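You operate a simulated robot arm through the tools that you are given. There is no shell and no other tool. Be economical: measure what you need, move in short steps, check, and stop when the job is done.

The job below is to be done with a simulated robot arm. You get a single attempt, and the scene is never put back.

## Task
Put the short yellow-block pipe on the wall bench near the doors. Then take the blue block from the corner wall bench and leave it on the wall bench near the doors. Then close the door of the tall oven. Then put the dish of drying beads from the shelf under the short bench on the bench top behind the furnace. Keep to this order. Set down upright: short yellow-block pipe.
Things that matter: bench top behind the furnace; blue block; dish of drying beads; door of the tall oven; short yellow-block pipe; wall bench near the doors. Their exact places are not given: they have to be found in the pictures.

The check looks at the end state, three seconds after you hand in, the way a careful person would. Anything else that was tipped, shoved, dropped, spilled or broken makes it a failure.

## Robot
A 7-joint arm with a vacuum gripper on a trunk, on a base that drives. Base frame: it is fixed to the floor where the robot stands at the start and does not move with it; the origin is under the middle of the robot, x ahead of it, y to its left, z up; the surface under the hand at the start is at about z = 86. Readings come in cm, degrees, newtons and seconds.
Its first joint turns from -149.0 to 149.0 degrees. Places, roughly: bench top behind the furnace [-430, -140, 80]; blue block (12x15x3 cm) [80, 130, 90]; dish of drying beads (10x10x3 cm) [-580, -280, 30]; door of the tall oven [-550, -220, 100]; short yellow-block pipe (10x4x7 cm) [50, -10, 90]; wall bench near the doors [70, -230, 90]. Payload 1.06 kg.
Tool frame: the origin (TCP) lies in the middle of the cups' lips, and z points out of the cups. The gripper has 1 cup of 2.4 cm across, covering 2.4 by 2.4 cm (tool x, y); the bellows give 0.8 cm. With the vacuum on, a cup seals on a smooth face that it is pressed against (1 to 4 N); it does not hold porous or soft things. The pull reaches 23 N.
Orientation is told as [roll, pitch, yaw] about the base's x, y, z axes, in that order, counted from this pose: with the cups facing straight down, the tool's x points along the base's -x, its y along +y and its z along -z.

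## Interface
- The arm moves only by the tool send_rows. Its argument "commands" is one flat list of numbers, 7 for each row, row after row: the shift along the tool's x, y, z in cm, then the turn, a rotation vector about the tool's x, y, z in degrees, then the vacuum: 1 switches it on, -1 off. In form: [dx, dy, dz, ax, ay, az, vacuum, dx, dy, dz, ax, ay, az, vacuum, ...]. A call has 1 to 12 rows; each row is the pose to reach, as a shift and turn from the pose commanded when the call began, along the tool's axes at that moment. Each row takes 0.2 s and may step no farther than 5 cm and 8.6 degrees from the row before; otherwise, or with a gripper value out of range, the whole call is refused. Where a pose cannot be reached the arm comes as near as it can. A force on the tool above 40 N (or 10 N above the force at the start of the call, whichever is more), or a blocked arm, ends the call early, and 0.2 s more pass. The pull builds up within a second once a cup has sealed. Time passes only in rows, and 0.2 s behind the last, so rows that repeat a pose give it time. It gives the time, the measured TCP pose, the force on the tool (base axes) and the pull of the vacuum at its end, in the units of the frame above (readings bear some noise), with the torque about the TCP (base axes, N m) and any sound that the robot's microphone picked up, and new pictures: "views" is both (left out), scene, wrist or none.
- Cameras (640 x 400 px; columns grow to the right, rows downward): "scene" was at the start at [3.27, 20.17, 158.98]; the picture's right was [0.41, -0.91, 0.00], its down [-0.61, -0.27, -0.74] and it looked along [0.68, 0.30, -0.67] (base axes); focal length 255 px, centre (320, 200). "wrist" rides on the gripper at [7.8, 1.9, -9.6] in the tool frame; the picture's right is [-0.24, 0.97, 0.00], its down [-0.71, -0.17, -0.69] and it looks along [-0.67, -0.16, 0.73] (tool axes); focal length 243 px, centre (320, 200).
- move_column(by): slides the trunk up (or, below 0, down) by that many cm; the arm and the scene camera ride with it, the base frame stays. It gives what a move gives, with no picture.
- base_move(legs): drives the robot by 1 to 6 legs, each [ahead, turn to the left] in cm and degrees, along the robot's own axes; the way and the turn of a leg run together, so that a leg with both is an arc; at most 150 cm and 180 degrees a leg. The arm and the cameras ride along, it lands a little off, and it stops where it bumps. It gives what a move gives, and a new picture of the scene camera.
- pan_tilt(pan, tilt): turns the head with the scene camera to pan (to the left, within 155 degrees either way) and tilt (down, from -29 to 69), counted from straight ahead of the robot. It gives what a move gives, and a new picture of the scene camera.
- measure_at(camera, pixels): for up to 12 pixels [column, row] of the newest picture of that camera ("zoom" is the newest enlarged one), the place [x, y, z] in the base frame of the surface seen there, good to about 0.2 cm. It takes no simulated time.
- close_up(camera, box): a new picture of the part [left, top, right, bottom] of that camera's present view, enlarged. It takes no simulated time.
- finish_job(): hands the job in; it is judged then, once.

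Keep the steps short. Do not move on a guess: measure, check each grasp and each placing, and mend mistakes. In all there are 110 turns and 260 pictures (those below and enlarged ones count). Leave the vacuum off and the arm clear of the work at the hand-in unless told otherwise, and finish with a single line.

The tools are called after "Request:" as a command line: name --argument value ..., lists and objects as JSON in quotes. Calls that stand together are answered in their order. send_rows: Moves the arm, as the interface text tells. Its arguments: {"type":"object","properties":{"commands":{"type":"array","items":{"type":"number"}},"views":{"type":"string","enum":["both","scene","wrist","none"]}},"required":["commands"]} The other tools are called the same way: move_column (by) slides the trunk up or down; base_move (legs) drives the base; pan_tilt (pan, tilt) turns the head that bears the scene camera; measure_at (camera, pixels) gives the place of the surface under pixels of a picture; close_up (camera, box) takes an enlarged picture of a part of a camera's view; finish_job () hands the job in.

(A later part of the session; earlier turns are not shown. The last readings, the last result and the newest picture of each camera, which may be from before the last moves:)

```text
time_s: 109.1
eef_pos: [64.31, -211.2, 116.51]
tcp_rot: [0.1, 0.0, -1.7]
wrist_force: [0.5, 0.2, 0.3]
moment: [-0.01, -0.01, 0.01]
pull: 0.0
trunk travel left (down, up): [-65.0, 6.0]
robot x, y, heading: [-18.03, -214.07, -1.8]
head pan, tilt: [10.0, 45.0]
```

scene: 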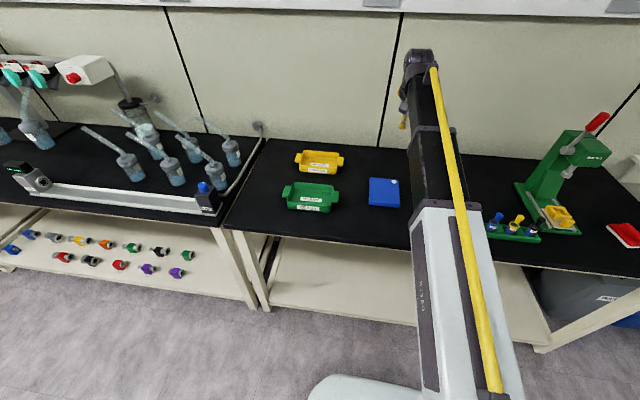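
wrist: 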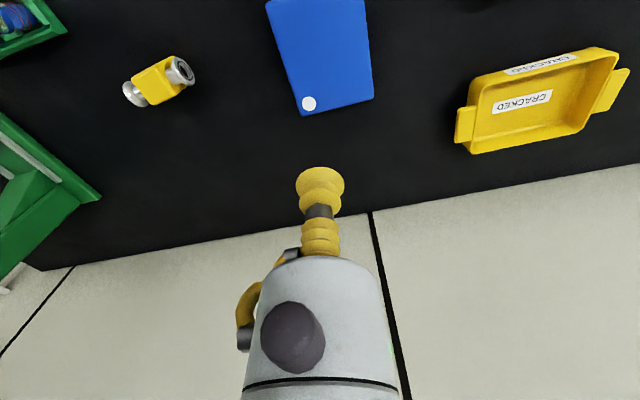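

The block lies flat. I'll draw the arm in and turn around to look toward the oven.

Request:
send_rows --commands '[4.5, 0, 0, 0, 0, 0, -1, 9, 0, 0, 0, 0, 0, -1, 13.5, 0, 0, 0, 0, 0, -1, 18, 0, 0, 0, 0, 0, -1, 22, 0, 0, 0, 0, 0, -1, 22, 0, 0, 0, 0, 0, -1]' --views "none"

Request:
base_move --legs '[[-12, 0], [0, -90], [55, 0], [0, -88]]'

Request:
pan_tilt --pan 0 --tilt 15

```text
time_s: 110.5
eef_pos: [42.09, -210.18, 116.13]
tcp_rot: [0.0, 0.0, -1.7]
wrist_force: [0.4, 0.3, -0.5]
moment: [0.0, -0.01, 0.0]
pull: 0.1
trunk travel left (down, up): [-65.0, 6.0]
robot x, y, heading: [-17.81, -213.41, -1.9]
head pan, tilt: [10.0, 45.0]
```

```text
time_s: 122.2
eef_pos: [-92.86, -271.41, 116.02]
tcp_rot: [0.0, 0.0, 177.6]
wrist_force: [-0.3, -0.9, 0.0]
moment: [0.0, 0.01, 0.02]
pull: 0.0
trunk travel left (down, up): [-65.0, 6.0]
robot x, y, heading: [-32.61, -268.47, 177.7]
head pan, tilt: [10.0, 45.0]
```

scene: 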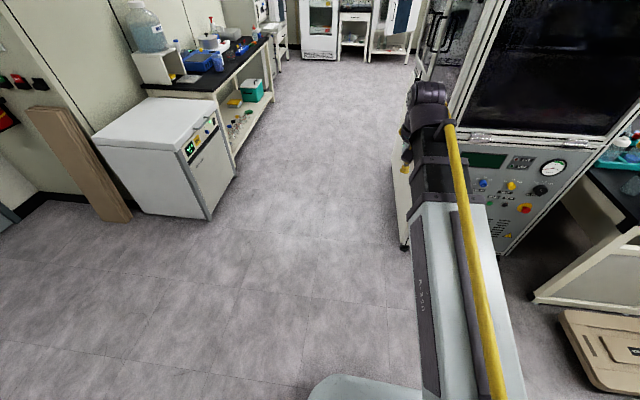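

```text
time_s: 123.1
eef_pos: [-92.92, -271.58, 116.02]
tcp_rot: [0.0, -0.1, 177.5]
wrist_force: [-0.2, -0.9, 0.2]
moment: [-0.02, -0.02, -0.03]
pull: 0.1
trunk travel left (down, up): [-65.0, 6.0]
robot x, y, heading: [-32.82, -268.44, 177.7]
head pan, tilt: [0.0, 15.0]
```

scene: 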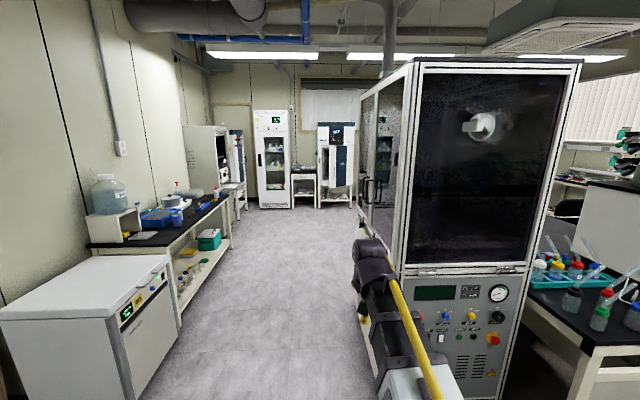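

Request:
close_up --camera "scene" --box '[180, 90, 380, 215]'

Request:
measure_at --camera "scene" --pixels '[[165, 290], [232, 238], [370, 330], [365, 240], [320, 150], [340, 165], [352, 165], [305, 180], [268, 160], [208, 150], [240, 175], [320, 208]]'

```text
3.20 times, centred on (280, 152) of scene
```

zoom: 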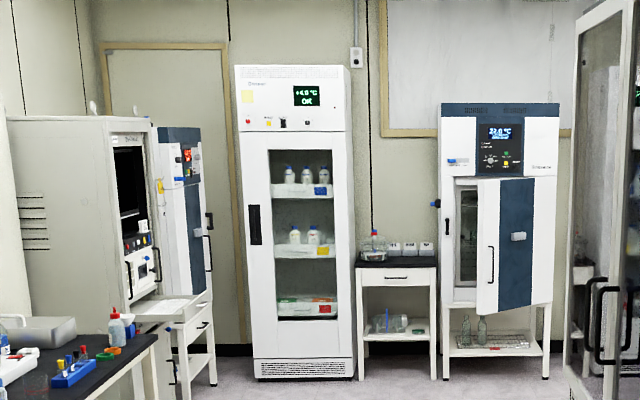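

```text
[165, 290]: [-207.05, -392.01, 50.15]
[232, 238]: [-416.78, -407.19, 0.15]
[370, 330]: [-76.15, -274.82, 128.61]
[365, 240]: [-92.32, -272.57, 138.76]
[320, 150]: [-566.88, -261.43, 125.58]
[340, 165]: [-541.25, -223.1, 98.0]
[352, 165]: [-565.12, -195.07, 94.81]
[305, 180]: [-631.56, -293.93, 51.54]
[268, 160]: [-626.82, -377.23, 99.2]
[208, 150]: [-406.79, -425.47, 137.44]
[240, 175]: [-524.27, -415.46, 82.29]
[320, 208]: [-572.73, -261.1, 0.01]
```

The tall oven with its door ajar is at zoom (495,230). The low table with a shelf left of it must be the short bench. I'll check the corridor width before driving.

Request:
measure_at --camera "scene" --pixels '[[410, 120], [365, 130], [377, 185], [400, 265], [230, 200], [180, 330], [210, 330], [300, 300]]'

```text
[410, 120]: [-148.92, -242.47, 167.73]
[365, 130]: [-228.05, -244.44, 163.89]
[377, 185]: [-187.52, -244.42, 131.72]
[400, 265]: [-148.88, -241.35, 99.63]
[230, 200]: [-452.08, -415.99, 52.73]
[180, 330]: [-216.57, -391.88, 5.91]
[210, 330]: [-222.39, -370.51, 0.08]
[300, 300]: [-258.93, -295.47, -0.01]
```

The corridor runs y=-392..-245, so I'll keep to y≈-315.

Request:
base_move --legs '[[0, 37], [78, 0], [0, -35], [140, 0], [110, 0]]'

```text
time_s: 142.6
eef_pos: [-407.53, -296.96, 116.02]
tcp_rot: [0.0, -0.1, 176.3]
wrist_force: [0.5, -0.1, -0.8]
moment: [0.03, 0.0, 0.0]
pull: 0.1
trunk travel left (down, up): [-65.0, 6.0]
robot x, y, heading: [-347.44, -295.44, 176.5]
head pan, tilt: [0.0, 15.0]
```

scene: 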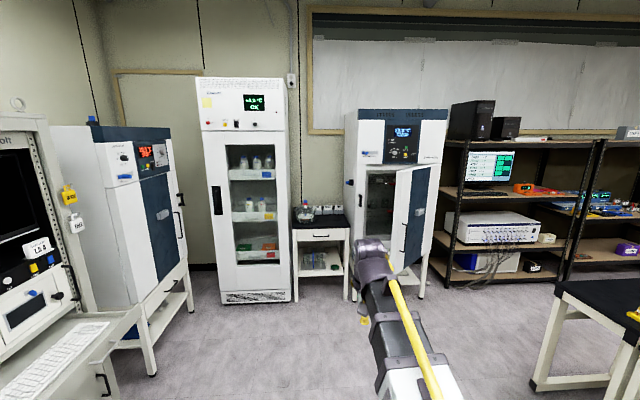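

Oven, short bench and fridge are in view. I'll enlarge the oven and the short bench, and measure the door.

Request:
close_up --camera "scene" --box '[280, 100, 460, 310]'

Request:
measure_at --camera "scene" --pixels '[[401, 190], [405, 240], [437, 180], [433, 240], [420, 210], [372, 200], [442, 200], [352, 200], [320, 265], [320, 225], [300, 225], [345, 225]]'

Request:
pan_tilt --pan -60 --tilt 25

```text
1.90 times, centred on (370, 205) of scene
```

zoom: 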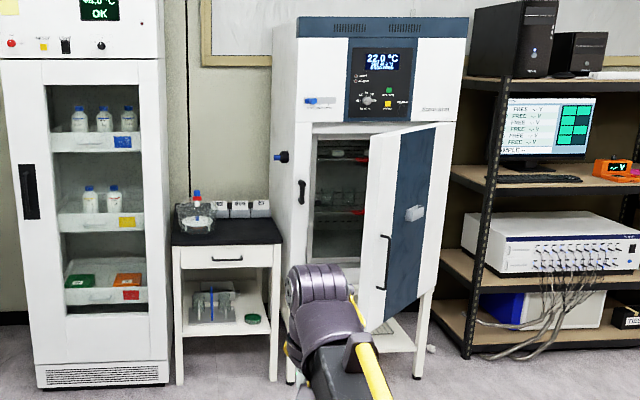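

```text
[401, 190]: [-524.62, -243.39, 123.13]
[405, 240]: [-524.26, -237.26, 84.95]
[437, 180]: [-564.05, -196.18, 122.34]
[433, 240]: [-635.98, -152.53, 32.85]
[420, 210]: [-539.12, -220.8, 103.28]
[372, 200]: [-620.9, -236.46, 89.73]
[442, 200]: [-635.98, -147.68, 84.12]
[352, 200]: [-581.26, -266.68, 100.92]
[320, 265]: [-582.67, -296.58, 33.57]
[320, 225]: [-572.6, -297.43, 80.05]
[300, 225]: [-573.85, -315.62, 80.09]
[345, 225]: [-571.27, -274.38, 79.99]
```

```text
time_s: 143.9
eef_pos: [-407.52, -296.84, 116.01]
tcp_rot: [-0.1, 0.0, 176.3]
wrist_force: [0.9, -0.4, 0.1]
moment: [0.02, 0.0, -0.01]
pull: 0.0
trunk travel left (down, up): [-65.0, 6.0]
robot x, y, heading: [-347.09, -294.95, 176.4]
head pan, tilt: [-60.0, 25.0]
```

scene: 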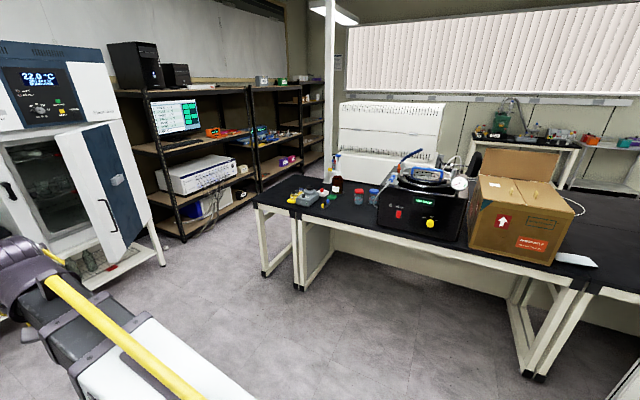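

The door hinges near (-566,-196) with its free edge at (-524,-243), so it is about 40° open. I'll push it with the cup facing forward. First I'll tilt the tool to horizontal here in free space.

Request:
send_rows --commands '[-1.5, 0, 0, 0, -8, 0, -1, -3, 0, 0, 0, -16, 0, -1, -4.5, 0, 0, 0, -24, 0, -1, -6, 0, 0, 0, -32, 0, -1, -7.5, 0, 0, 0, -40, 0, -1, -9, 0, 0, 0, -48, 0, -1, -10.5, 0, 0, 0, -56, 0, -1, -12, 0, 0, 0, -64, 0, -1, -13.5, 0, 0, 0, -72, 0, -1, -15, 0, 0, 0, -80, 0, -1, -16.5, 0, 0, 0, -88, 0, -1, -17, 0, 0, 0, -90, 0, -1]' --views "wrist"

Request:
measure_at --camera "scene" --pixels '[[260, 205], [380, 265], [570, 280], [340, 200], [300, 210], [400, 225], [470, 245], [440, 150], [580, 255], [350, 180], [600, 220], [385, 140]]'

```text
time_s: 146.5
eef_pos: [-424.13, -295.49, 116.24]
tcp_rot: [0.9, -88.1, 174.8]
wrist_force: [0.0, -0.5, 0.0]
moment: [0.01, 0.01, 0.01]
pull: 0.0
out of reach, approached as far as the arm can: row 11, 12
trunk travel left (down, up): [-65.0, 6.0]
robot x, y, heading: [-347.28, -295.29, 176.6]
head pan, tilt: [-60.0, 25.0]
```

wrist: 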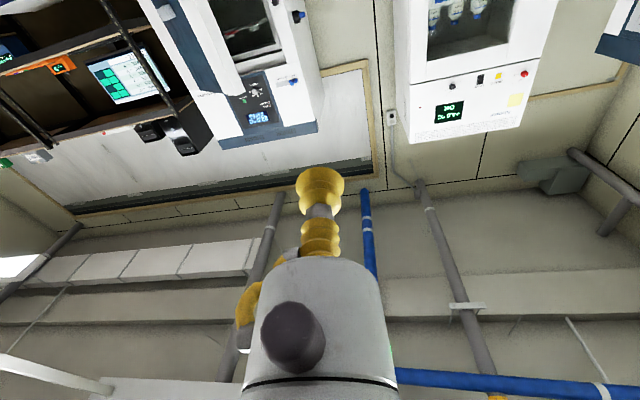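

```text
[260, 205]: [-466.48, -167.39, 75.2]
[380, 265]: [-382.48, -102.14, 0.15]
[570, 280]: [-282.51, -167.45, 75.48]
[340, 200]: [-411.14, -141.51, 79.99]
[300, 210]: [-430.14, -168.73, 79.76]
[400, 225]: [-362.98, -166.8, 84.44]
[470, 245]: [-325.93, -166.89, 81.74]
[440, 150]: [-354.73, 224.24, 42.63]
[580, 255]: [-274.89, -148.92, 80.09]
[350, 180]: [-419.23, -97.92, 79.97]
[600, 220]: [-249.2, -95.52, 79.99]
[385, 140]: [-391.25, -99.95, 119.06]
```

The tool is horizontal at 77 cm. I'll test how near it can come while also going down to z≈96.

Request:
send_rows --commands '[4, 0, 0, 0, 0, 0, -1, 8, 0, 0, 0, 0, 0, -1, 12, 0, 0, 0, 0, 0, -1, 16, 0, 0, 0, 0, 0, -1, 20, 0, 0, 0, 0, 0, -1, 20, 0, -4, 0, 0, 0, -1, 20, 0, -8, 0, 0, 0, -1, 20, 0, -12, 0, 0, 0, -1, 20, 0, -16, 0, 0, 0, -1, 20, 0, -20, 0, 0, 0, -1]' --views "none"

```text
time_s: 148.7
eef_pos: [-413.29, -297.8, 90.58]
tcp_rot: [-158.9, -89.9, -24.8]
wrist_force: [1.3, 0.1, 0.3]
moment: [0.01, 0.04, 0.03]
pull: 0.0
out of reach, approached as far as the arm can: row 8, 9, 10
trunk travel left (down, up): [-65.0, 6.0]
robot x, y, heading: [-346.82, -295.26, 176.3]
head pan, tilt: [-60.0, 25.0]
```

The inner limit is about 66 cm. Now I'll test the outer one.

Request:
send_rows --commands '[0, 0, 4.5, 0, 0, 0, -1, 0, 0, 9, 0, 0, 0, -1, 0, 0, 13.5, 0, 0, 0, -1, 0, 0, 18, 0, 0, 0, -1, 0, 0, 22.5, 0, 0, 0, -1, 0, 0, 27, 0, 0, 0, -1, 0, 0, 31.5, 0, 0, 0, -1, 0, 0, 36, 0, 0, 0, -1]' --views "none"

```text
time_s: 150.5
eef_pos: [-448.81, -295.62, 90.89]
tcp_rot: [-84.1, -90.0, -99.6]
wrist_force: [0.0, -0.9, 0.6]
moment: [0.01, -0.01, 0.02]
pull: 0.1
trunk travel left (down, up): [-65.0, 6.0]
robot x, y, heading: [-347.23, -295.31, 176.5]
head pan, tilt: [-60.0, 25.0]
```

It reaches 101 cm, so the range is enough. I'll draw it back to 67 cm and drive nearer, short of the door.

Request:
send_rows --commands '[0, 0, -4.5, 0, 0, 0, -1, 0, 0, -9, 0, 0, 0, -1, 0, 0, -13.5, 0, 0, 0, -1, 0, 0, -18, 0, 0, 0, -1, 0, 0, -22.5, 0, 0, 0, -1, 0, 0, -27, 0, 0, 0, -1, 0, 0, -31.5, 0, 0, 0, -1, 0, 0, -34, 0, 0, 0, -1]' --views "none"

Request:
base_move --legs '[[0, -22], [110, 0], [0, 25]]'

Request:
pan_tilt --pan 0 --tilt 25

```text
time_s: 152.3
eef_pos: [-414.96, -297.94, 90.82]
tcp_rot: [-152.0, -90.0, -31.5]
wrist_force: [-0.2, -0.2, 0.1]
moment: [-0.01, -0.02, -0.02]
pull: 0.1
trunk travel left (down, up): [-65.0, 6.0]
robot x, y, heading: [-347.4, -294.9, 176.3]
head pan, tilt: [-60.0, 25.0]
```

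```text
time_s: 160.3
eef_pos: [-510.93, -251.31, 90.86]
tcp_rot: [-90.5, -90.1, -91.9]
wrist_force: [0.2, 0.6, 0.3]
moment: [-0.01, 0.0, 0.0]
pull: 0.0
trunk travel left (down, up): [-65.0, 6.0]
robot x, y, heading: [-443.49, -247.55, 177.7]
head pan, tilt: [-60.0, 25.0]
```

scene: 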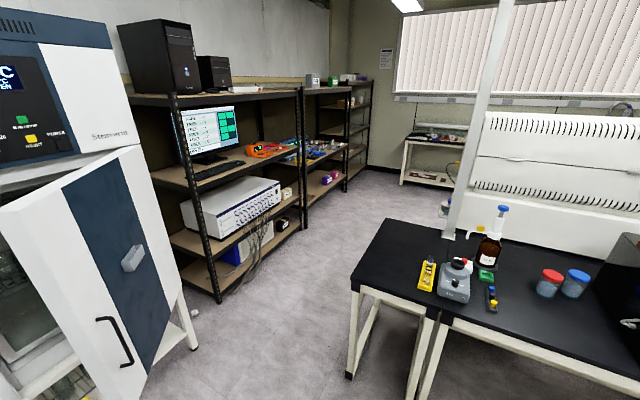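

```text
time_s: 161.6
eef_pos: [-510.99, -251.48, 90.81]
tcp_rot: [-93.1, -90.0, -89.2]
wrist_force: [0.0, 0.3, 0.0]
moment: [-0.06, -0.01, 0.01]
pull: 0.0
trunk travel left (down, up): [-65.0, 6.0]
robot x, y, heading: [-443.18, -247.29, 177.7]
head pan, tilt: [0.0, 25.0]
```

scene: 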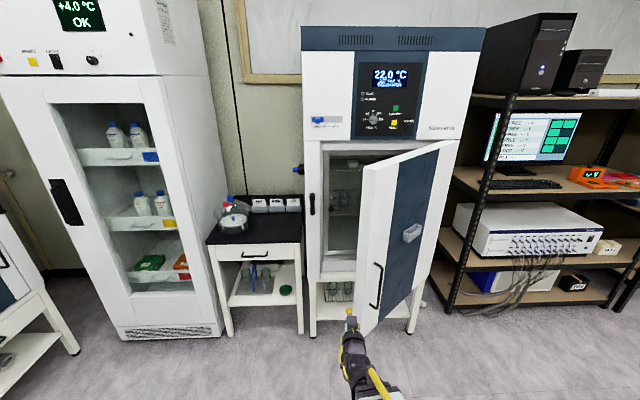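

I'll measure the door's features and the body's front.

Request:
measure_at --camera "scene" --pixels '[[366, 200], [367, 310], [379, 270], [413, 232], [450, 160], [410, 295], [395, 260], [425, 260], [316, 240], [330, 130], [312, 203], [405, 250]]'

Request:
close_up --camera "scene" --box '[300, 130, 460, 350]'

```text
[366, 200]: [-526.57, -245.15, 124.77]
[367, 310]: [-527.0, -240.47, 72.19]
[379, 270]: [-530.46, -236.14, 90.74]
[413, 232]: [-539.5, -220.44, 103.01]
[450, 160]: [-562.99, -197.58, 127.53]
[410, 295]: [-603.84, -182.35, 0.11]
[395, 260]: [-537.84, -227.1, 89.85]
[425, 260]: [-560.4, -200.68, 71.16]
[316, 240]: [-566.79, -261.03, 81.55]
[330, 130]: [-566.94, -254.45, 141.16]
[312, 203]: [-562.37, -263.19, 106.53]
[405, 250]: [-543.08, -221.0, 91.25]
```

```text
1.82 times, centred on (380, 240) of scene
```

zoom: 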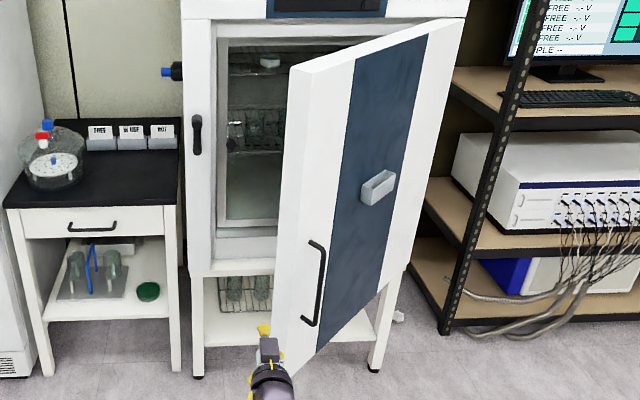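

The face runs from (-563,-197.6) to (-538,-227). The handle is at r≈50 and the white box at r≈33, so I'll push at r≈40, z≈91, in between. First I'll go sideways 22 cm, then drive 20 cm ahead.

Request:
send_rows --commands '[0, -4.5, 0, 0, 0, 0, -1, 0, -9, 0, 0, 0, 0, -1, 0, -13.5, 0, 0, 0, 0, -1, 0, -18, 0, 0, 0, 0, -1, 0, -22, 0, 0, 0, 0, -1, 0, -22, 0, 0, 0, 0, -1]' --views "scene"

```text
time_s: 163.0
eef_pos: [-509.84, -248.23, 90.31]
tcp_rot: [-2.2, -89.6, 177.8]
wrist_force: [-0.5, -1.1, 0.0]
moment: [0.0, 0.02, -0.02]
pull: 0.1
out of reach, approached as far as the arm can: row 1, 2, 3, 4, 5, 6
trunk travel left (down, up): [-65.0, 6.0]
robot x, y, heading: [-443.54, -247.15, 177.8]
head pan, tilt: [0.0, 25.0]
```

scene: 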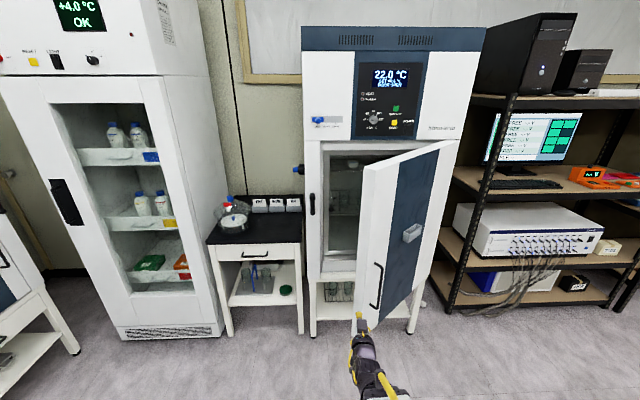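

The arm can't go sideways this close in. I'll shift the base instead: turn right 40, drive 28, turn back.

Request:
base_move --legs '[[0, -40], [28, 0], [0, 42]]'

```text
time_s: 168.7
eef_pos: [-530.6, -229.33, 90.31]
tcp_rot: [-3.0, -89.6, 178.9]
wrist_force: [0.2, -0.3, 0.2]
moment: [0.0, 0.01, -0.01]
pull: 0.0
trunk travel left (down, up): [-65.0, 6.0]
robot x, y, heading: [-464.25, -227.69, 177.7]
head pan, tilt: [0.0, 25.0]
```

scene: 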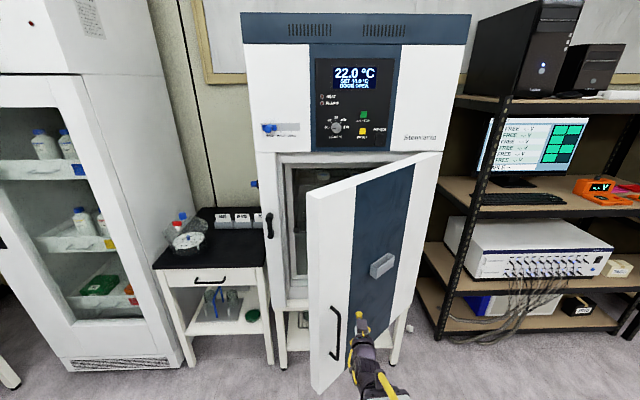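

The tool stands in front of the blue stripe; the display reads "DOOR OPEN". I'll push in small steps along the arc and check midway.

Request:
send_rows --commands '[0, 0, 2, 0, 0, 0, -1, 0, 0, 4, 0, 0, 0, -1, 0, 0.4, 6, 0, 0, 0, -1, 0, 1.2, 8, 0, 0, 0, -1, 0, 2, 10, 0, 0, 0, -1, 0, 2.9, 12, 0, 0, 0, -1, 0, 4, 14, 0, 0, 0, -1]' --views "scene"

```text
time_s: 170.3
eef_pos: [-545.06, -232.28, 90.01]
tcp_rot: [-3.2, -89.5, 179.1]
wrist_force: [-0.2, -0.4, -0.3]
moment: [-0.04, 0.01, 0.0]
pull: 0.1
trunk travel left (down, up): [-65.0, 6.0]
robot x, y, heading: [-463.89, -228.09, 178.0]
head pan, tilt: [0.0, 25.0]
```

scene: 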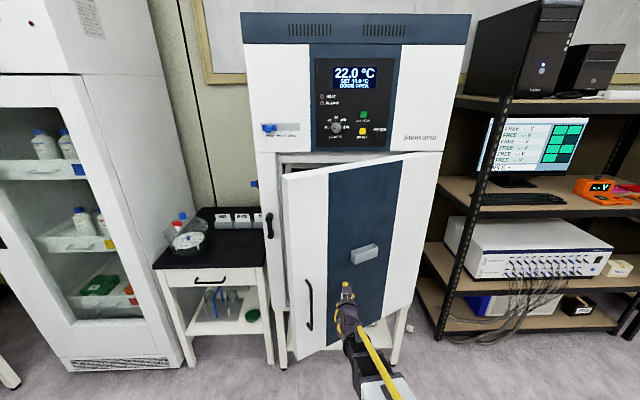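

The door is swinging nicely. I'll go on.

Request:
send_rows --commands '[0, 0.6, 2, 0, 0, 0, -1, 0, 1.2, 4, 0, 0, 0, -1, 0, 1.8, 6, 0, 0, 0, -1, 0, 2.3, 8, 0, 0, 0, -1, 0, 2.8, 10, 0, 0, 0, -1, 0, 3.2, 12, 0, 0, 0, -1, 0, 3.5, 14, 0, 0, 0, -1, 0, 3.7, 15.5, 0, 0, 0, -1, 0, 3.8, 16.5, 0, 0, 0, -1]' --views "scene"

```text
time_s: 172.3
eef_pos: [-561.66, -235.16, 89.97]
tcp_rot: [-2.6, -89.6, 178.6]
wrist_force: [-0.1, 1.1, 0.2]
moment: [-0.01, 0.05, -0.03]
pull: 0.0
trunk travel left (down, up): [-65.0, 6.0]
robot x, y, heading: [-464.07, -227.86, 178.0]
head pan, tilt: [0.0, 25.0]
```

scene: 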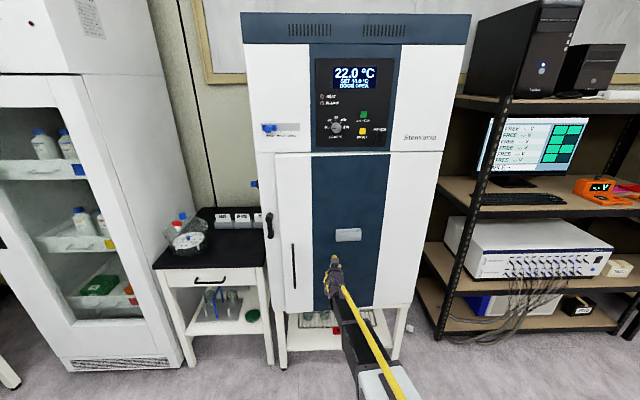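

It's almost shut, with no resistance yet. I'll push on gently until a force shows.

Request:
send_rows --commands '[0, 0, 1, 0, 0, 0, -1, 0, 0, 2, 0, 0, 0, -1, 0, 0, 2.5, 0, 0, 0, -1, 0, 0, 3, 0, 0, 0, -1, 0, 0, 3, 0, 0, 0, -1]' --views "none"

Request:
close_up --camera "scene" --box '[240, 40, 450, 320]'

```text
time_s: 173.5
eef_pos: [-564.58, -234.84, 90.18]
tcp_rot: [-3.3, -89.7, 179.0]
wrist_force: [-0.5, -0.1, 0.1]
moment: [-0.02, 0.0, -0.01]
pull: 0.1
trunk travel left (down, up): [-65.0, 6.0]
robot x, y, heading: [-464.03, -227.59, 178.1]
head pan, tilt: [0.0, 25.0]
```

```text
1.43 times, centred on (345, 180) of scene
```

zoom: 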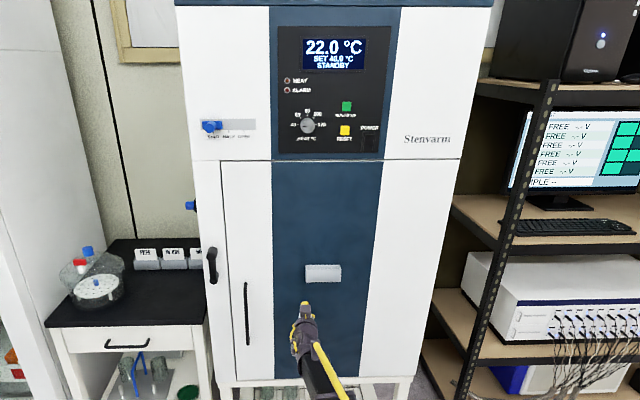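

The display now reads "STANDBY", so the door counts as shut. One more gentle push to seat it.

Request:
send_rows --commands '[0, 0, 0.7, 0, 0, 0, -1, 0, 0, 1.4, 0, 0, 0, -1, 0, 0, 2, 0, 0, 0, -1, 0, 0, 2, 0, 0, 0, -1]' --views "none"

Request:
measure_at --camera "scene" --pixels '[[285, 200], [400, 200], [290, 290], [262, 280], [400, 280], [340, 210]]'

```text
time_s: 174.5
eef_pos: [-566.66, -234.71, 90.23]
tcp_rot: [-3.8, -89.7, 179.8]
wrist_force: [-0.2, 0.3, -0.8]
moment: [0.0, 0.02, -0.01]
pull: 0.1
trunk travel left (down, up): [-65.0, 6.0]
robot x, y, heading: [-464.17, -227.72, 178.1]
head pan, tilt: [0.0, 25.0]
```

```text
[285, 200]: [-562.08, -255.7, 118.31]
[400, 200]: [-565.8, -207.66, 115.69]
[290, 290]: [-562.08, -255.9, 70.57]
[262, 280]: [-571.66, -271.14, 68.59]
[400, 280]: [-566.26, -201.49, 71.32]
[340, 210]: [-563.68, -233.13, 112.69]
```

I'll push a bit more and take a fresh picture.

Request:
send_rows --commands '[0, 0, 0.5, 0, 0, 0, -1, 0, 0, 1, 0, 0, 0, -1, 0, 0, 1, 0, 0, 0, -1]' --views "scene"

Request:
measure_at --camera "scene" --pixels '[[285, 200], [400, 200], [290, 290], [400, 280], [340, 210], [300, 130], [400, 140]]'

```text
time_s: 175.3
eef_pos: [-567.54, -234.74, 90.03]
tcp_rot: [-1.7, -89.7, 177.6]
wrist_force: [3.7, 1.1, -0.7]
moment: [0.0, 0.04, 0.05]
pull: 0.2
trunk travel left (down, up): [-65.0, 6.0]
robot x, y, heading: [-464.33, -227.78, 177.9]
head pan, tilt: [0.0, 25.0]
```

scene: 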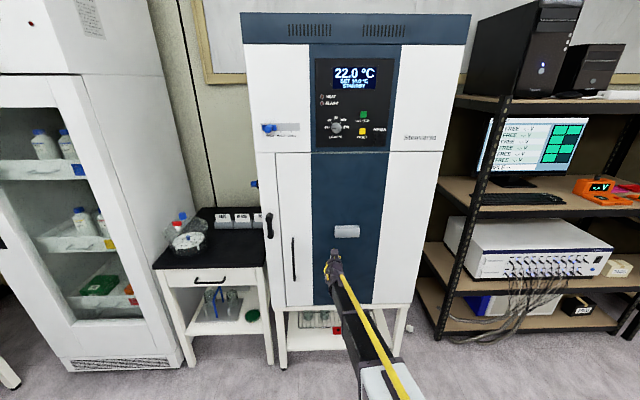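

```text
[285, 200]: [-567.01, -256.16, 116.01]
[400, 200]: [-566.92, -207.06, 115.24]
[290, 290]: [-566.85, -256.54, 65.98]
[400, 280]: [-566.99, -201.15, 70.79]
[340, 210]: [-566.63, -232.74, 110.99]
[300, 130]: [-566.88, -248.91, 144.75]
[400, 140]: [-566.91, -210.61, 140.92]
```

The door is flush with the body (x=-567 throughout) and the display reads STANDBY. I'll draw the arm back and study the dish on the short bench's shelf.

Request:
send_rows --commands '[0, 0, -4, 0, 0, 0, -1, 0, 0, -8, 0, 0, 0, -1, 0, 0, -12.5, 0, 0, 0, -1, 0, 0, -17, 0, 0, 0, -1, 0, 0, -21.5, 0, 0, 0, -1, 0, 0, -26, 0, 0, 0, -1, 0, 0, -30, 0, 0, 0, -1]' --views "none"

Request:
pan_tilt --pan 28 --tilt 40

Request:
close_up --camera "scene" --box '[230, 100, 430, 260]'

```text
time_s: 176.9
eef_pos: [-537.44, -236.67, 90.2]
tcp_rot: [1.0, -89.7, 175.0]
wrist_force: [-0.1, 0.2, -0.1]
moment: [0.01, 0.02, 0.02]
pull: 0.1
trunk travel left (down, up): [-65.0, 6.0]
robot x, y, heading: [-463.73, -228.19, 178.3]
head pan, tilt: [0.0, 25.0]
```

```text
time_s: 177.9
eef_pos: [-537.49, -236.57, 90.1]
tcp_rot: [-2.9, -89.7, 178.8]
wrist_force: [0.0, -0.5, -0.2]
moment: [0.01, 0.02, -0.02]
pull: 0.1
trunk travel left (down, up): [-65.0, 6.0]
robot x, y, heading: [-463.98, -227.95, 178.1]
head pan, tilt: [28.0, 40.0]
```

scene: 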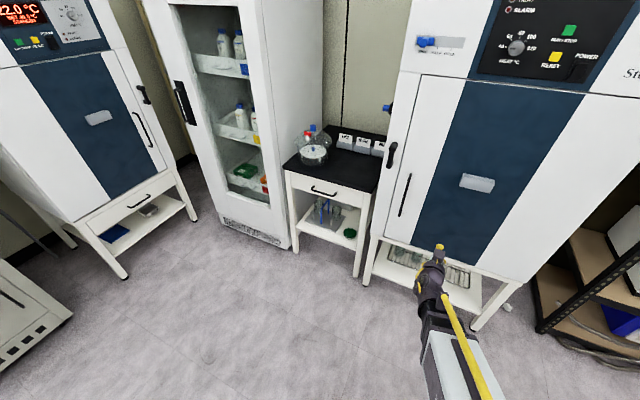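

```text
2.50 times, centred on (330, 180) of scene
```

zoom: 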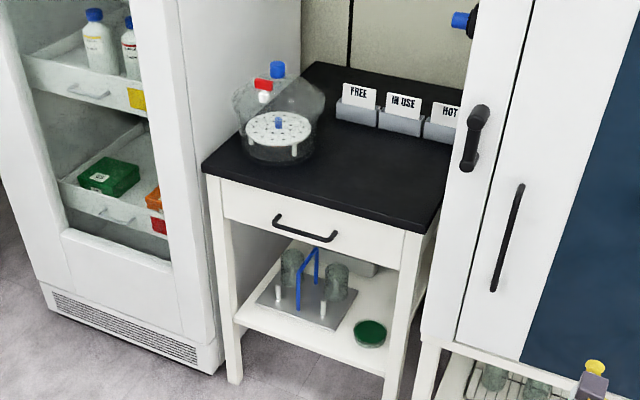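

The green dish is at zoom (370,333). I'll measure it and the room around.

Request:
measure_at --camera "zoom" --pixels '[[370, 330], [357, 334], [383, 334], [370, 345], [370, 322], [340, 360], [310, 254], [410, 255], [330, 318], [345, 290], [405, 300], [395, 370]]'

Request:
close_up --camera "scene" --box '[310, 200, 390, 250]'

```text
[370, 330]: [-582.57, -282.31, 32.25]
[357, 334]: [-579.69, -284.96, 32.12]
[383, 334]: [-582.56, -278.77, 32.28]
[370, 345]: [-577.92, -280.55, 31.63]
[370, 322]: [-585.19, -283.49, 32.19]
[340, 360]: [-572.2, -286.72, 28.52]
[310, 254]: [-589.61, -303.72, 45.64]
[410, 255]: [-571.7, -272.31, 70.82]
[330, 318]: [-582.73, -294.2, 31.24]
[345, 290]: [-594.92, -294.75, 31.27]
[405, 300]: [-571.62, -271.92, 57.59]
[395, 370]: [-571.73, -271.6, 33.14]
```

```text
8.00 times, centred on (350, 225) of scene
```

zoom: 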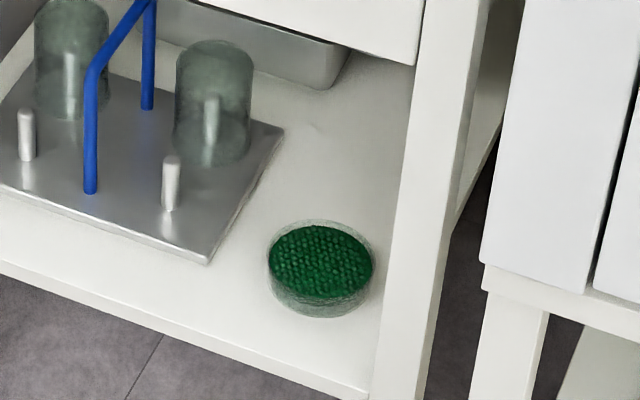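

It looks like a glass dish with green beads, top near z=32.2, shelf at 28.5. I'll check the height of the drawer's underside, and the rim and the beads separately.

Request:
measure_at --camera "zoom" --pixels '[[413, 58], [413, 68], [330, 30], [320, 222], [273, 265], [372, 250], [320, 302], [320, 312], [320, 262], [240, 240], [400, 330], [300, 120]]'

```text
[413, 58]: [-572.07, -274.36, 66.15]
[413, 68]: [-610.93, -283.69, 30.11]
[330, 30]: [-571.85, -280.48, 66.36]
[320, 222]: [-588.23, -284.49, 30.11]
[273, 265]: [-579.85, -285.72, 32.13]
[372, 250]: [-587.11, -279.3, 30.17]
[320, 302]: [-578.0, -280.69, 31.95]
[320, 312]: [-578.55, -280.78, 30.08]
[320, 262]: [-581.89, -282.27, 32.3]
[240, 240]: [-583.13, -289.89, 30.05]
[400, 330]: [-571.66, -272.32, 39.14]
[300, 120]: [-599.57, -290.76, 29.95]
```

The shelf is at z=30.1 and the drawer's underside at 66, so there's 34 cm above the dish. I'll back off and turn the tool down again.

Request:
base_move --legs '[[-40, 0]]'

Request:
send_rows --commands '[0, 0, 0, 0, 8, 0, -1, 0, 0, 0, 0, 16, 0, -1, 0, 0, 0, 0, 24, 0, -1, 0, 0, 0, 0, 32, 0, -1, 0, 0, 0, 0, 40, 0, -1, 0, 0, 0, 0, 48, 0, -1, 0, 0, 0, 0, 56, 0, -1, 0, 0, 0, 0, 64, 0, -1, 0, 0, 0, 0, 72, 0, -1, 0, 0, 0, 0, 80, 0, -1, 0, 0, 0, 0, 85, 0, -1, 0, 0, 0, 0, 89.7, 0, -1]' --views "scene"

```text
time_s: 180.4
eef_pos: [-496.95, -238.02, 90.21]
tcp_rot: [-2.5, -89.6, 178.7]
wrist_force: [0.7, -1.0, 0.5]
moment: [0.04, 0.0, -0.02]
pull: 0.0
trunk travel left (down, up): [-65.0, 6.0]
robot x, y, heading: [-423.56, -229.25, 178.2]
head pan, tilt: [28.0, 40.0]
```

scene: 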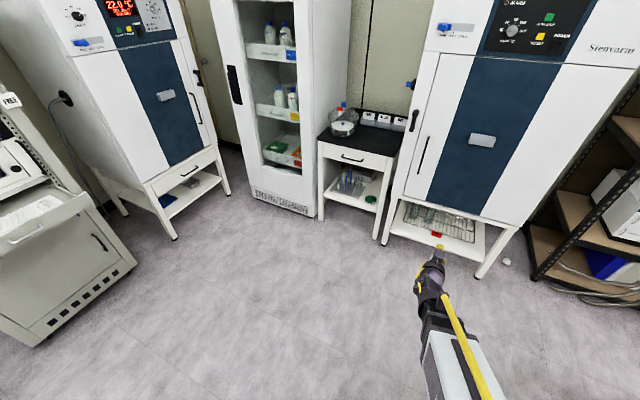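

```text
time_s: 183.0
eef_pos: [-497.05, -238.13, 90.14]
tcp_rot: [-0.1, 0.2, 176.1]
wrist_force: [0.7, -0.8, -0.6]
moment: [0.04, 0.01, -0.01]
pull: 0.0
trunk travel left (down, up): [-65.0, 6.0]
robot x, y, heading: [-423.24, -229.12, 178.1]
head pan, tilt: [28.0, 40.0]
```

scene: 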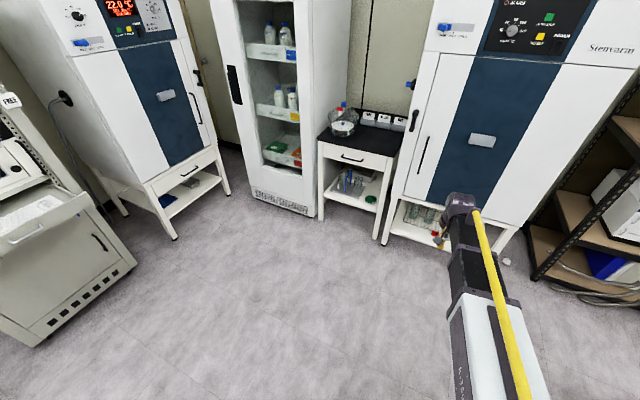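

The tool points down again at z=90. I'll measure how high the wrist and forearm stand over the cup, then drive in front of the short bench.

Request:
measure_at --camera "scene" --pixels '[[462, 197], [470, 208], [478, 215], [480, 250], [485, 290], [500, 350]]'

Request:
base_move --legs '[[0, 44], [70, 0], [0, -42]]'

```text
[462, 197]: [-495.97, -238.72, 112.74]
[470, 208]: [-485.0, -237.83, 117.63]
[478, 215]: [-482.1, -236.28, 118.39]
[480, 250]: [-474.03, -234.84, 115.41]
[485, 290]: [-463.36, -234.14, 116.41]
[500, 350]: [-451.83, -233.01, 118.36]
```

```text
time_s: 190.8
eef_pos: [-551.23, -282.99, 90.11]
tcp_rot: [-0.1, 0.1, 175.2]
wrist_force: [-0.3, 0.4, 0.6]
moment: [0.01, -0.02, 0.0]
pull: 0.1
trunk travel left (down, up): [-65.0, 6.0]
robot x, y, heading: [-477.86, -275.22, 177.5]
head pan, tilt: [28.0, 40.0]
```

scene: 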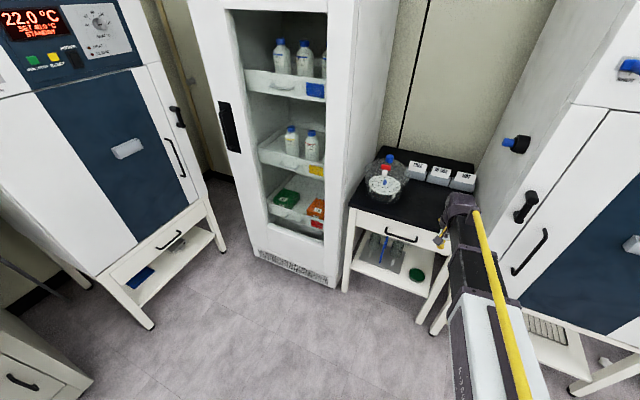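

The wrist stands 23–28 cm over the cup, which fits under the drawer (66) when the cup is at 33. I'll lower the trunk 50 cm here, in front of the bench.

Request:
move_column --by -50

Request:
pan_tilt --pan 15 --tilt 25

Request:
close_up --camera "wrist" --box '[0, 0, 640, 400]'

```text
refused: -50 is not a number from -40 to 40
```

```text
time_s: 191.6
eef_pos: [-551.23, -282.91, 90.09]
tcp_rot: [-0.1, 0.1, 175.2]
wrist_force: [0.0, 0.8, 0.3]
moment: [0.01, 0.0, 0.02]
pull: 0.1
trunk travel left (down, up): [-65.0, 6.0]
robot x, y, heading: [-477.71, -275.28, 177.6]
head pan, tilt: [15.0, 25.0]
```

scene: 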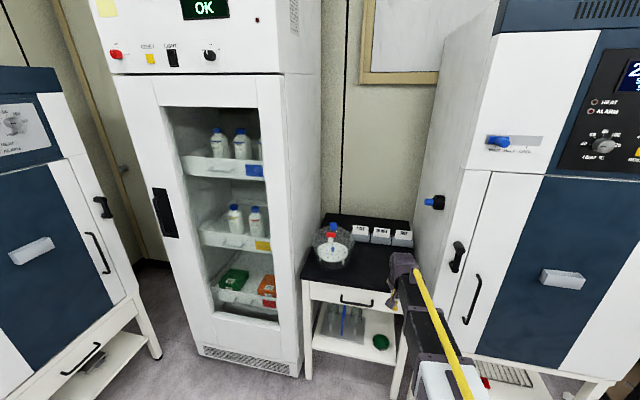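

```text
1.00 times, centred on (320, 200) of wrist (not enlarged: the box is as wide or as high as the picture)
```

zoom: 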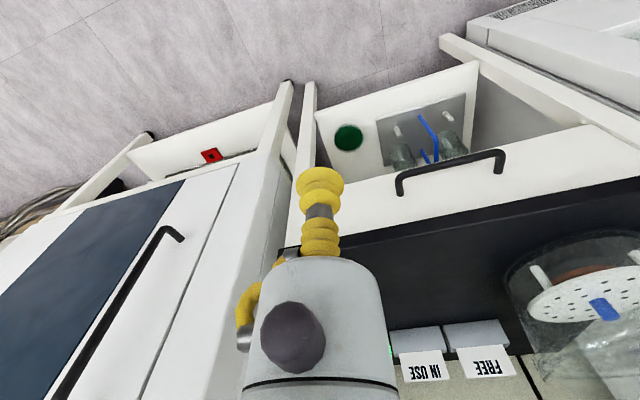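

The limit is 40 a go. I'll lower 40, then 9.

Request:
move_column --by -40

Request:
move_column --by -8

Request:
pan_tilt --pan 8 --tilt 30

Request:
close_up --camera "wrist" --box '[200, 0, 520, 200]'

```text
time_s: 195.4
eef_pos: [-551.11, -282.93, 50.17]
tcp_rot: [0.1, 0.1, 175.2]
wrist_force: [-1.0, 0.0, -0.5]
moment: [0.02, -0.01, 0.0]
pull: 0.0
trunk travel left (down, up): [-25.0, 46.0]
robot x, y, heading: [-477.68, -275.44, 177.4]
head pan, tilt: [15.0, 25.0]
```

```text
time_s: 196.6
eef_pos: [-551.29, -282.94, 42.04]
tcp_rot: [-0.1, 0.1, 175.2]
wrist_force: [-0.3, -0.1, -0.4]
moment: [0.01, 0.03, -0.01]
pull: 0.0
trunk travel left (down, up): [-17.0, 54.0]
robot x, y, heading: [-477.9, -275.1, 177.1]
head pan, tilt: [15.0, 25.0]
```

```text
time_s: 197.2
eef_pos: [-551.32, -283.08, 42.11]
tcp_rot: [0.0, 0.2, 175.2]
wrist_force: [-0.1, 0.0, 0.4]
moment: [0.01, 0.0, 0.01]
pull: 0.1
trunk travel left (down, up): [-17.0, 54.0]
robot x, y, heading: [-477.99, -275.33, 177.1]
head pan, tilt: [8.0, 30.0]
```

scene: 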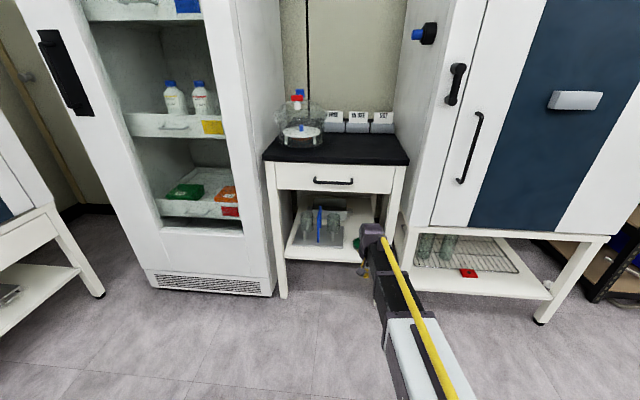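

```text
2.00 times, centred on (360, 100) of wrist
```

zoom: 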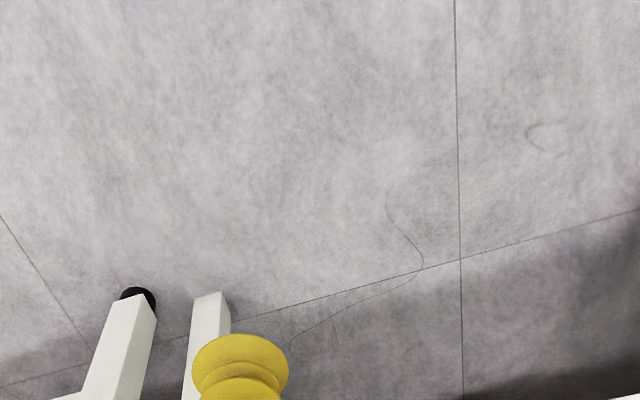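

To have the forearm clear of the right leg (inner face y≈-274), I'd rather come from y≈-290. I'll shift the base left.

Request:
base_move --legs '[[-22, 0], [0, 30], [28, 0], [0, -28]]'

```text
time_s: 203.3
eef_pos: [-553.23, -296.21, 42.19]
tcp_rot: [0.0, 0.1, 175.5]
wrist_force: [0.5, -0.4, 0.5]
moment: [0.0, 0.04, -0.04]
pull: 0.0
trunk travel left (down, up): [-17.0, 54.0]
robot x, y, heading: [-480.1, -288.23, 177.7]
head pan, tilt: [8.0, 30.0]
```

scene: 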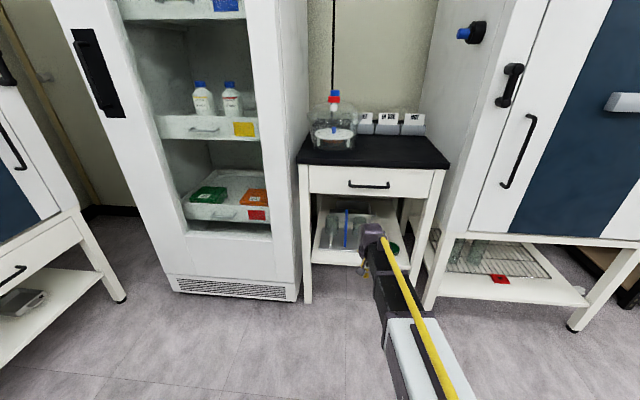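

Now the cup goes to (-555,-282) at z≈37, still in front of the bench.

Request:
send_rows --commands '[-0.8, -3.5, 0, 0, 0, 0, -1, -1.6, -7, 0, 0, 0, 0, -1, -2.4, -10.5, 0, 0, 0, 0, -1, -3.1, -14, 1, 0, 0, 0, -1, -3.1, -14, 5, 0, 0, 0, -1, -3.1, -14, 5, 0, 0, 0, -1]' --views "both"

```text
time_s: 204.7
eef_pos: [-555.24, -281.68, 37.26]
tcp_rot: [0.0, -0.1, 175.5]
wrist_force: [-0.5, -1.2, 0.8]
moment: [0.02, -0.01, 0.02]
pull: 0.0
trunk travel left (down, up): [-17.0, 54.0]
robot x, y, heading: [-479.96, -288.11, 177.8]
head pan, tilt: [8.0, 30.0]
```

scene: 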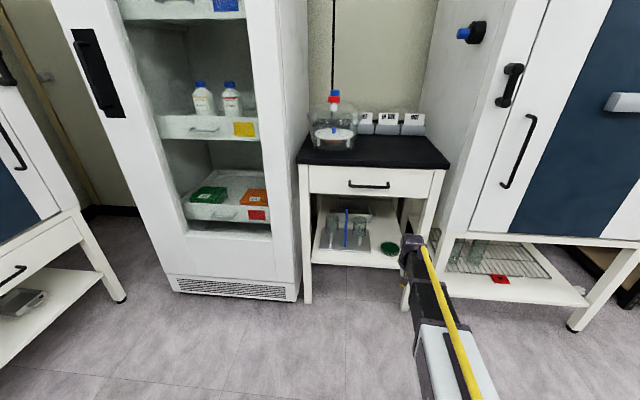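
wrist: 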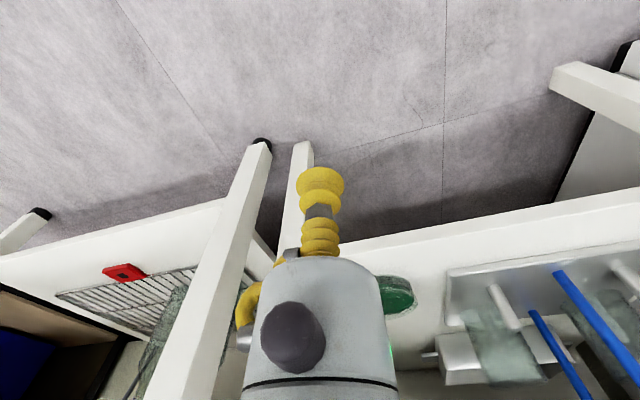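

The dish is in clear view at (390,248). I'll look at its rim and measure again, along with the wrist.

Request:
close_up --camera "scene" --box '[360, 225, 440, 275]'

Request:
measure_at --camera "zoom" --pixels '[[245, 180], [190, 180], [225, 150], [225, 215], [225, 245], [230, 160], [210, 200], [330, 110], [400, 90], [390, 170], [540, 60], [420, 220]]'

```text
8.00 times, centred on (400, 250) of scene
```

zoom: 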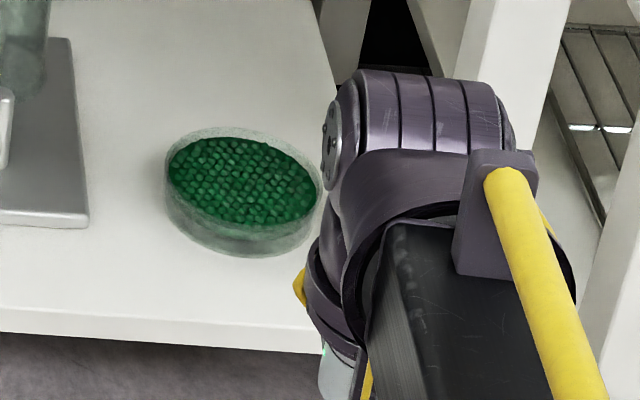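

```text
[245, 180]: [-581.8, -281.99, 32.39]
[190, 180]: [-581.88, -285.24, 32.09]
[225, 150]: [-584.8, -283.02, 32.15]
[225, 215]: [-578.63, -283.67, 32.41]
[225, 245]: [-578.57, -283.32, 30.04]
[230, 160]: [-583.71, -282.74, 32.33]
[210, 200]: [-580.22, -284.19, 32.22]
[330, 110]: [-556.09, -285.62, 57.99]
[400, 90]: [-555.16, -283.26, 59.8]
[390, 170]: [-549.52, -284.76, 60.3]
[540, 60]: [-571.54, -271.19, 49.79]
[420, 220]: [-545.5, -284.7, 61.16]
```

The wrist's top is at z=61 for TCP 37, safely below the drawer. I'll drive 12 cm ahead so the dish is within reach.

Request:
base_move --legs '[[12, 0]]'

```text
time_s: 205.9
eef_pos: [-567.29, -281.43, 37.25]
tcp_rot: [0.0, 0.1, 175.6]
wrist_force: [0.2, -0.3, 0.0]
moment: [0.06, 0.0, -0.02]
pull: 0.1
trunk travel left (down, up): [-17.0, 54.0]
robot x, y, heading: [-491.98, -287.99, 177.6]
head pan, tilt: [8.0, 30.0]
```

scene: 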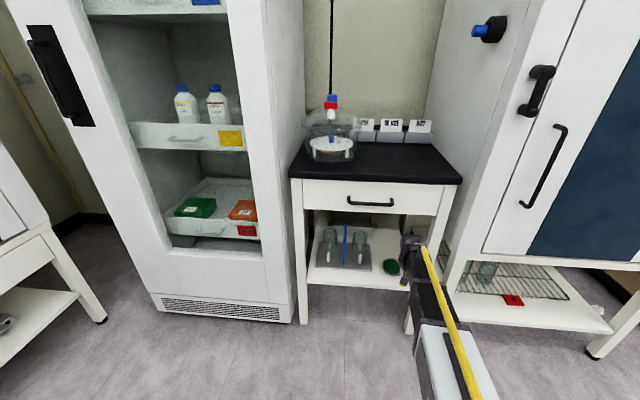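

Now the arm slides in 14.6 cm at this height, over the dish's middle (-582,-282).

Request:
send_rows --commands '[-3, 0.4, 0, 0, 0, 0, -1, -6, 0.8, 0, 0, 0, 0, -1, -9, 1.1, 0, 0, 0, 0, -1, -12, 1.5, 0, 0, 0, 0, -1, -14.6, 1.7, 0, 0, 0, 0, -1, -14.6, 1.7, 0, 0, 0, 0, -1]' --views "both"

Request:
close_up --camera "wrist" --box '[240, 80, 400, 180]'

```text
time_s: 207.3
eef_pos: [-581.95, -281.87, 37.56]
tcp_rot: [0.1, 0.1, 175.6]
wrist_force: [-0.4, 0.0, -0.1]
moment: [-0.02, 0.03, 0.01]
pull: 0.1
trunk travel left (down, up): [-17.0, 54.0]
robot x, y, heading: [-491.84, -287.67, 177.8]
head pan, tilt: [8.0, 30.0]
```

scene: 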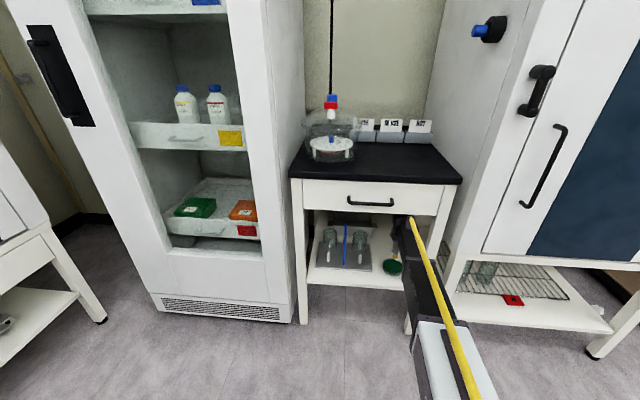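
wrist: 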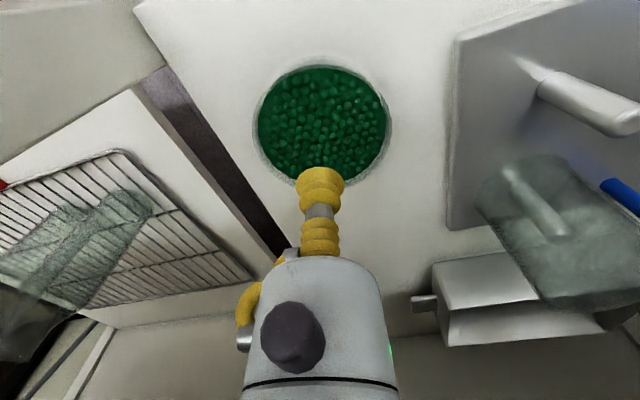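

```text
4.00 times, centred on (320, 130) of wrist
```

zoom: 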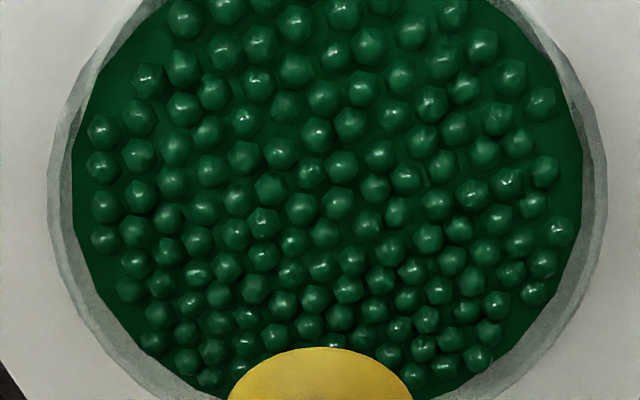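

The dish is right below and looks centred. I'll come down slowly with the vacuum on and see whether the top seals.

Request:
send_rows --commands '[0, 0, 2.5, 0, 0, 0, 1, 0, 0, 3.5, 0, 0, 0, 1, 0, 0, 4.1, 0, 0, 0, 1, 0, 0, 4.1, 0, 0, 0, 1, 0, 0, 4.1, 0, 0, 0, 1]' --views "wrist"

```text
time_s: 208.5
eef_pos: [-581.96, -281.91, 33.16]
tcp_rot: [0.0, 0.1, 175.6]
wrist_force: [0.2, 0.3, 0.3]
moment: [0.0, -0.01, 0.03]
pull: 0.1
trunk travel left (down, up): [-17.0, 54.0]
robot x, y, heading: [-491.94, -288.02, 177.7]
head pan, tilt: [8.0, 30.0]
```

wrist: 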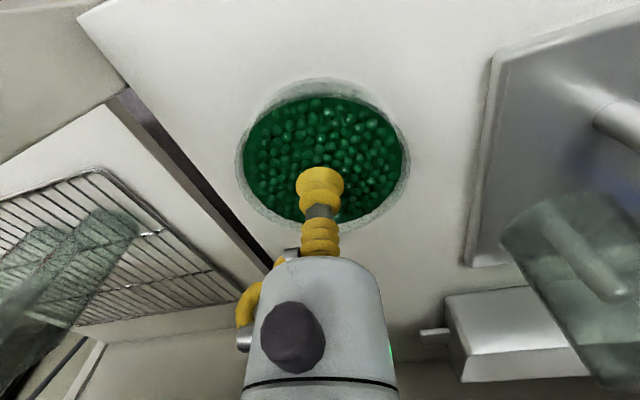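

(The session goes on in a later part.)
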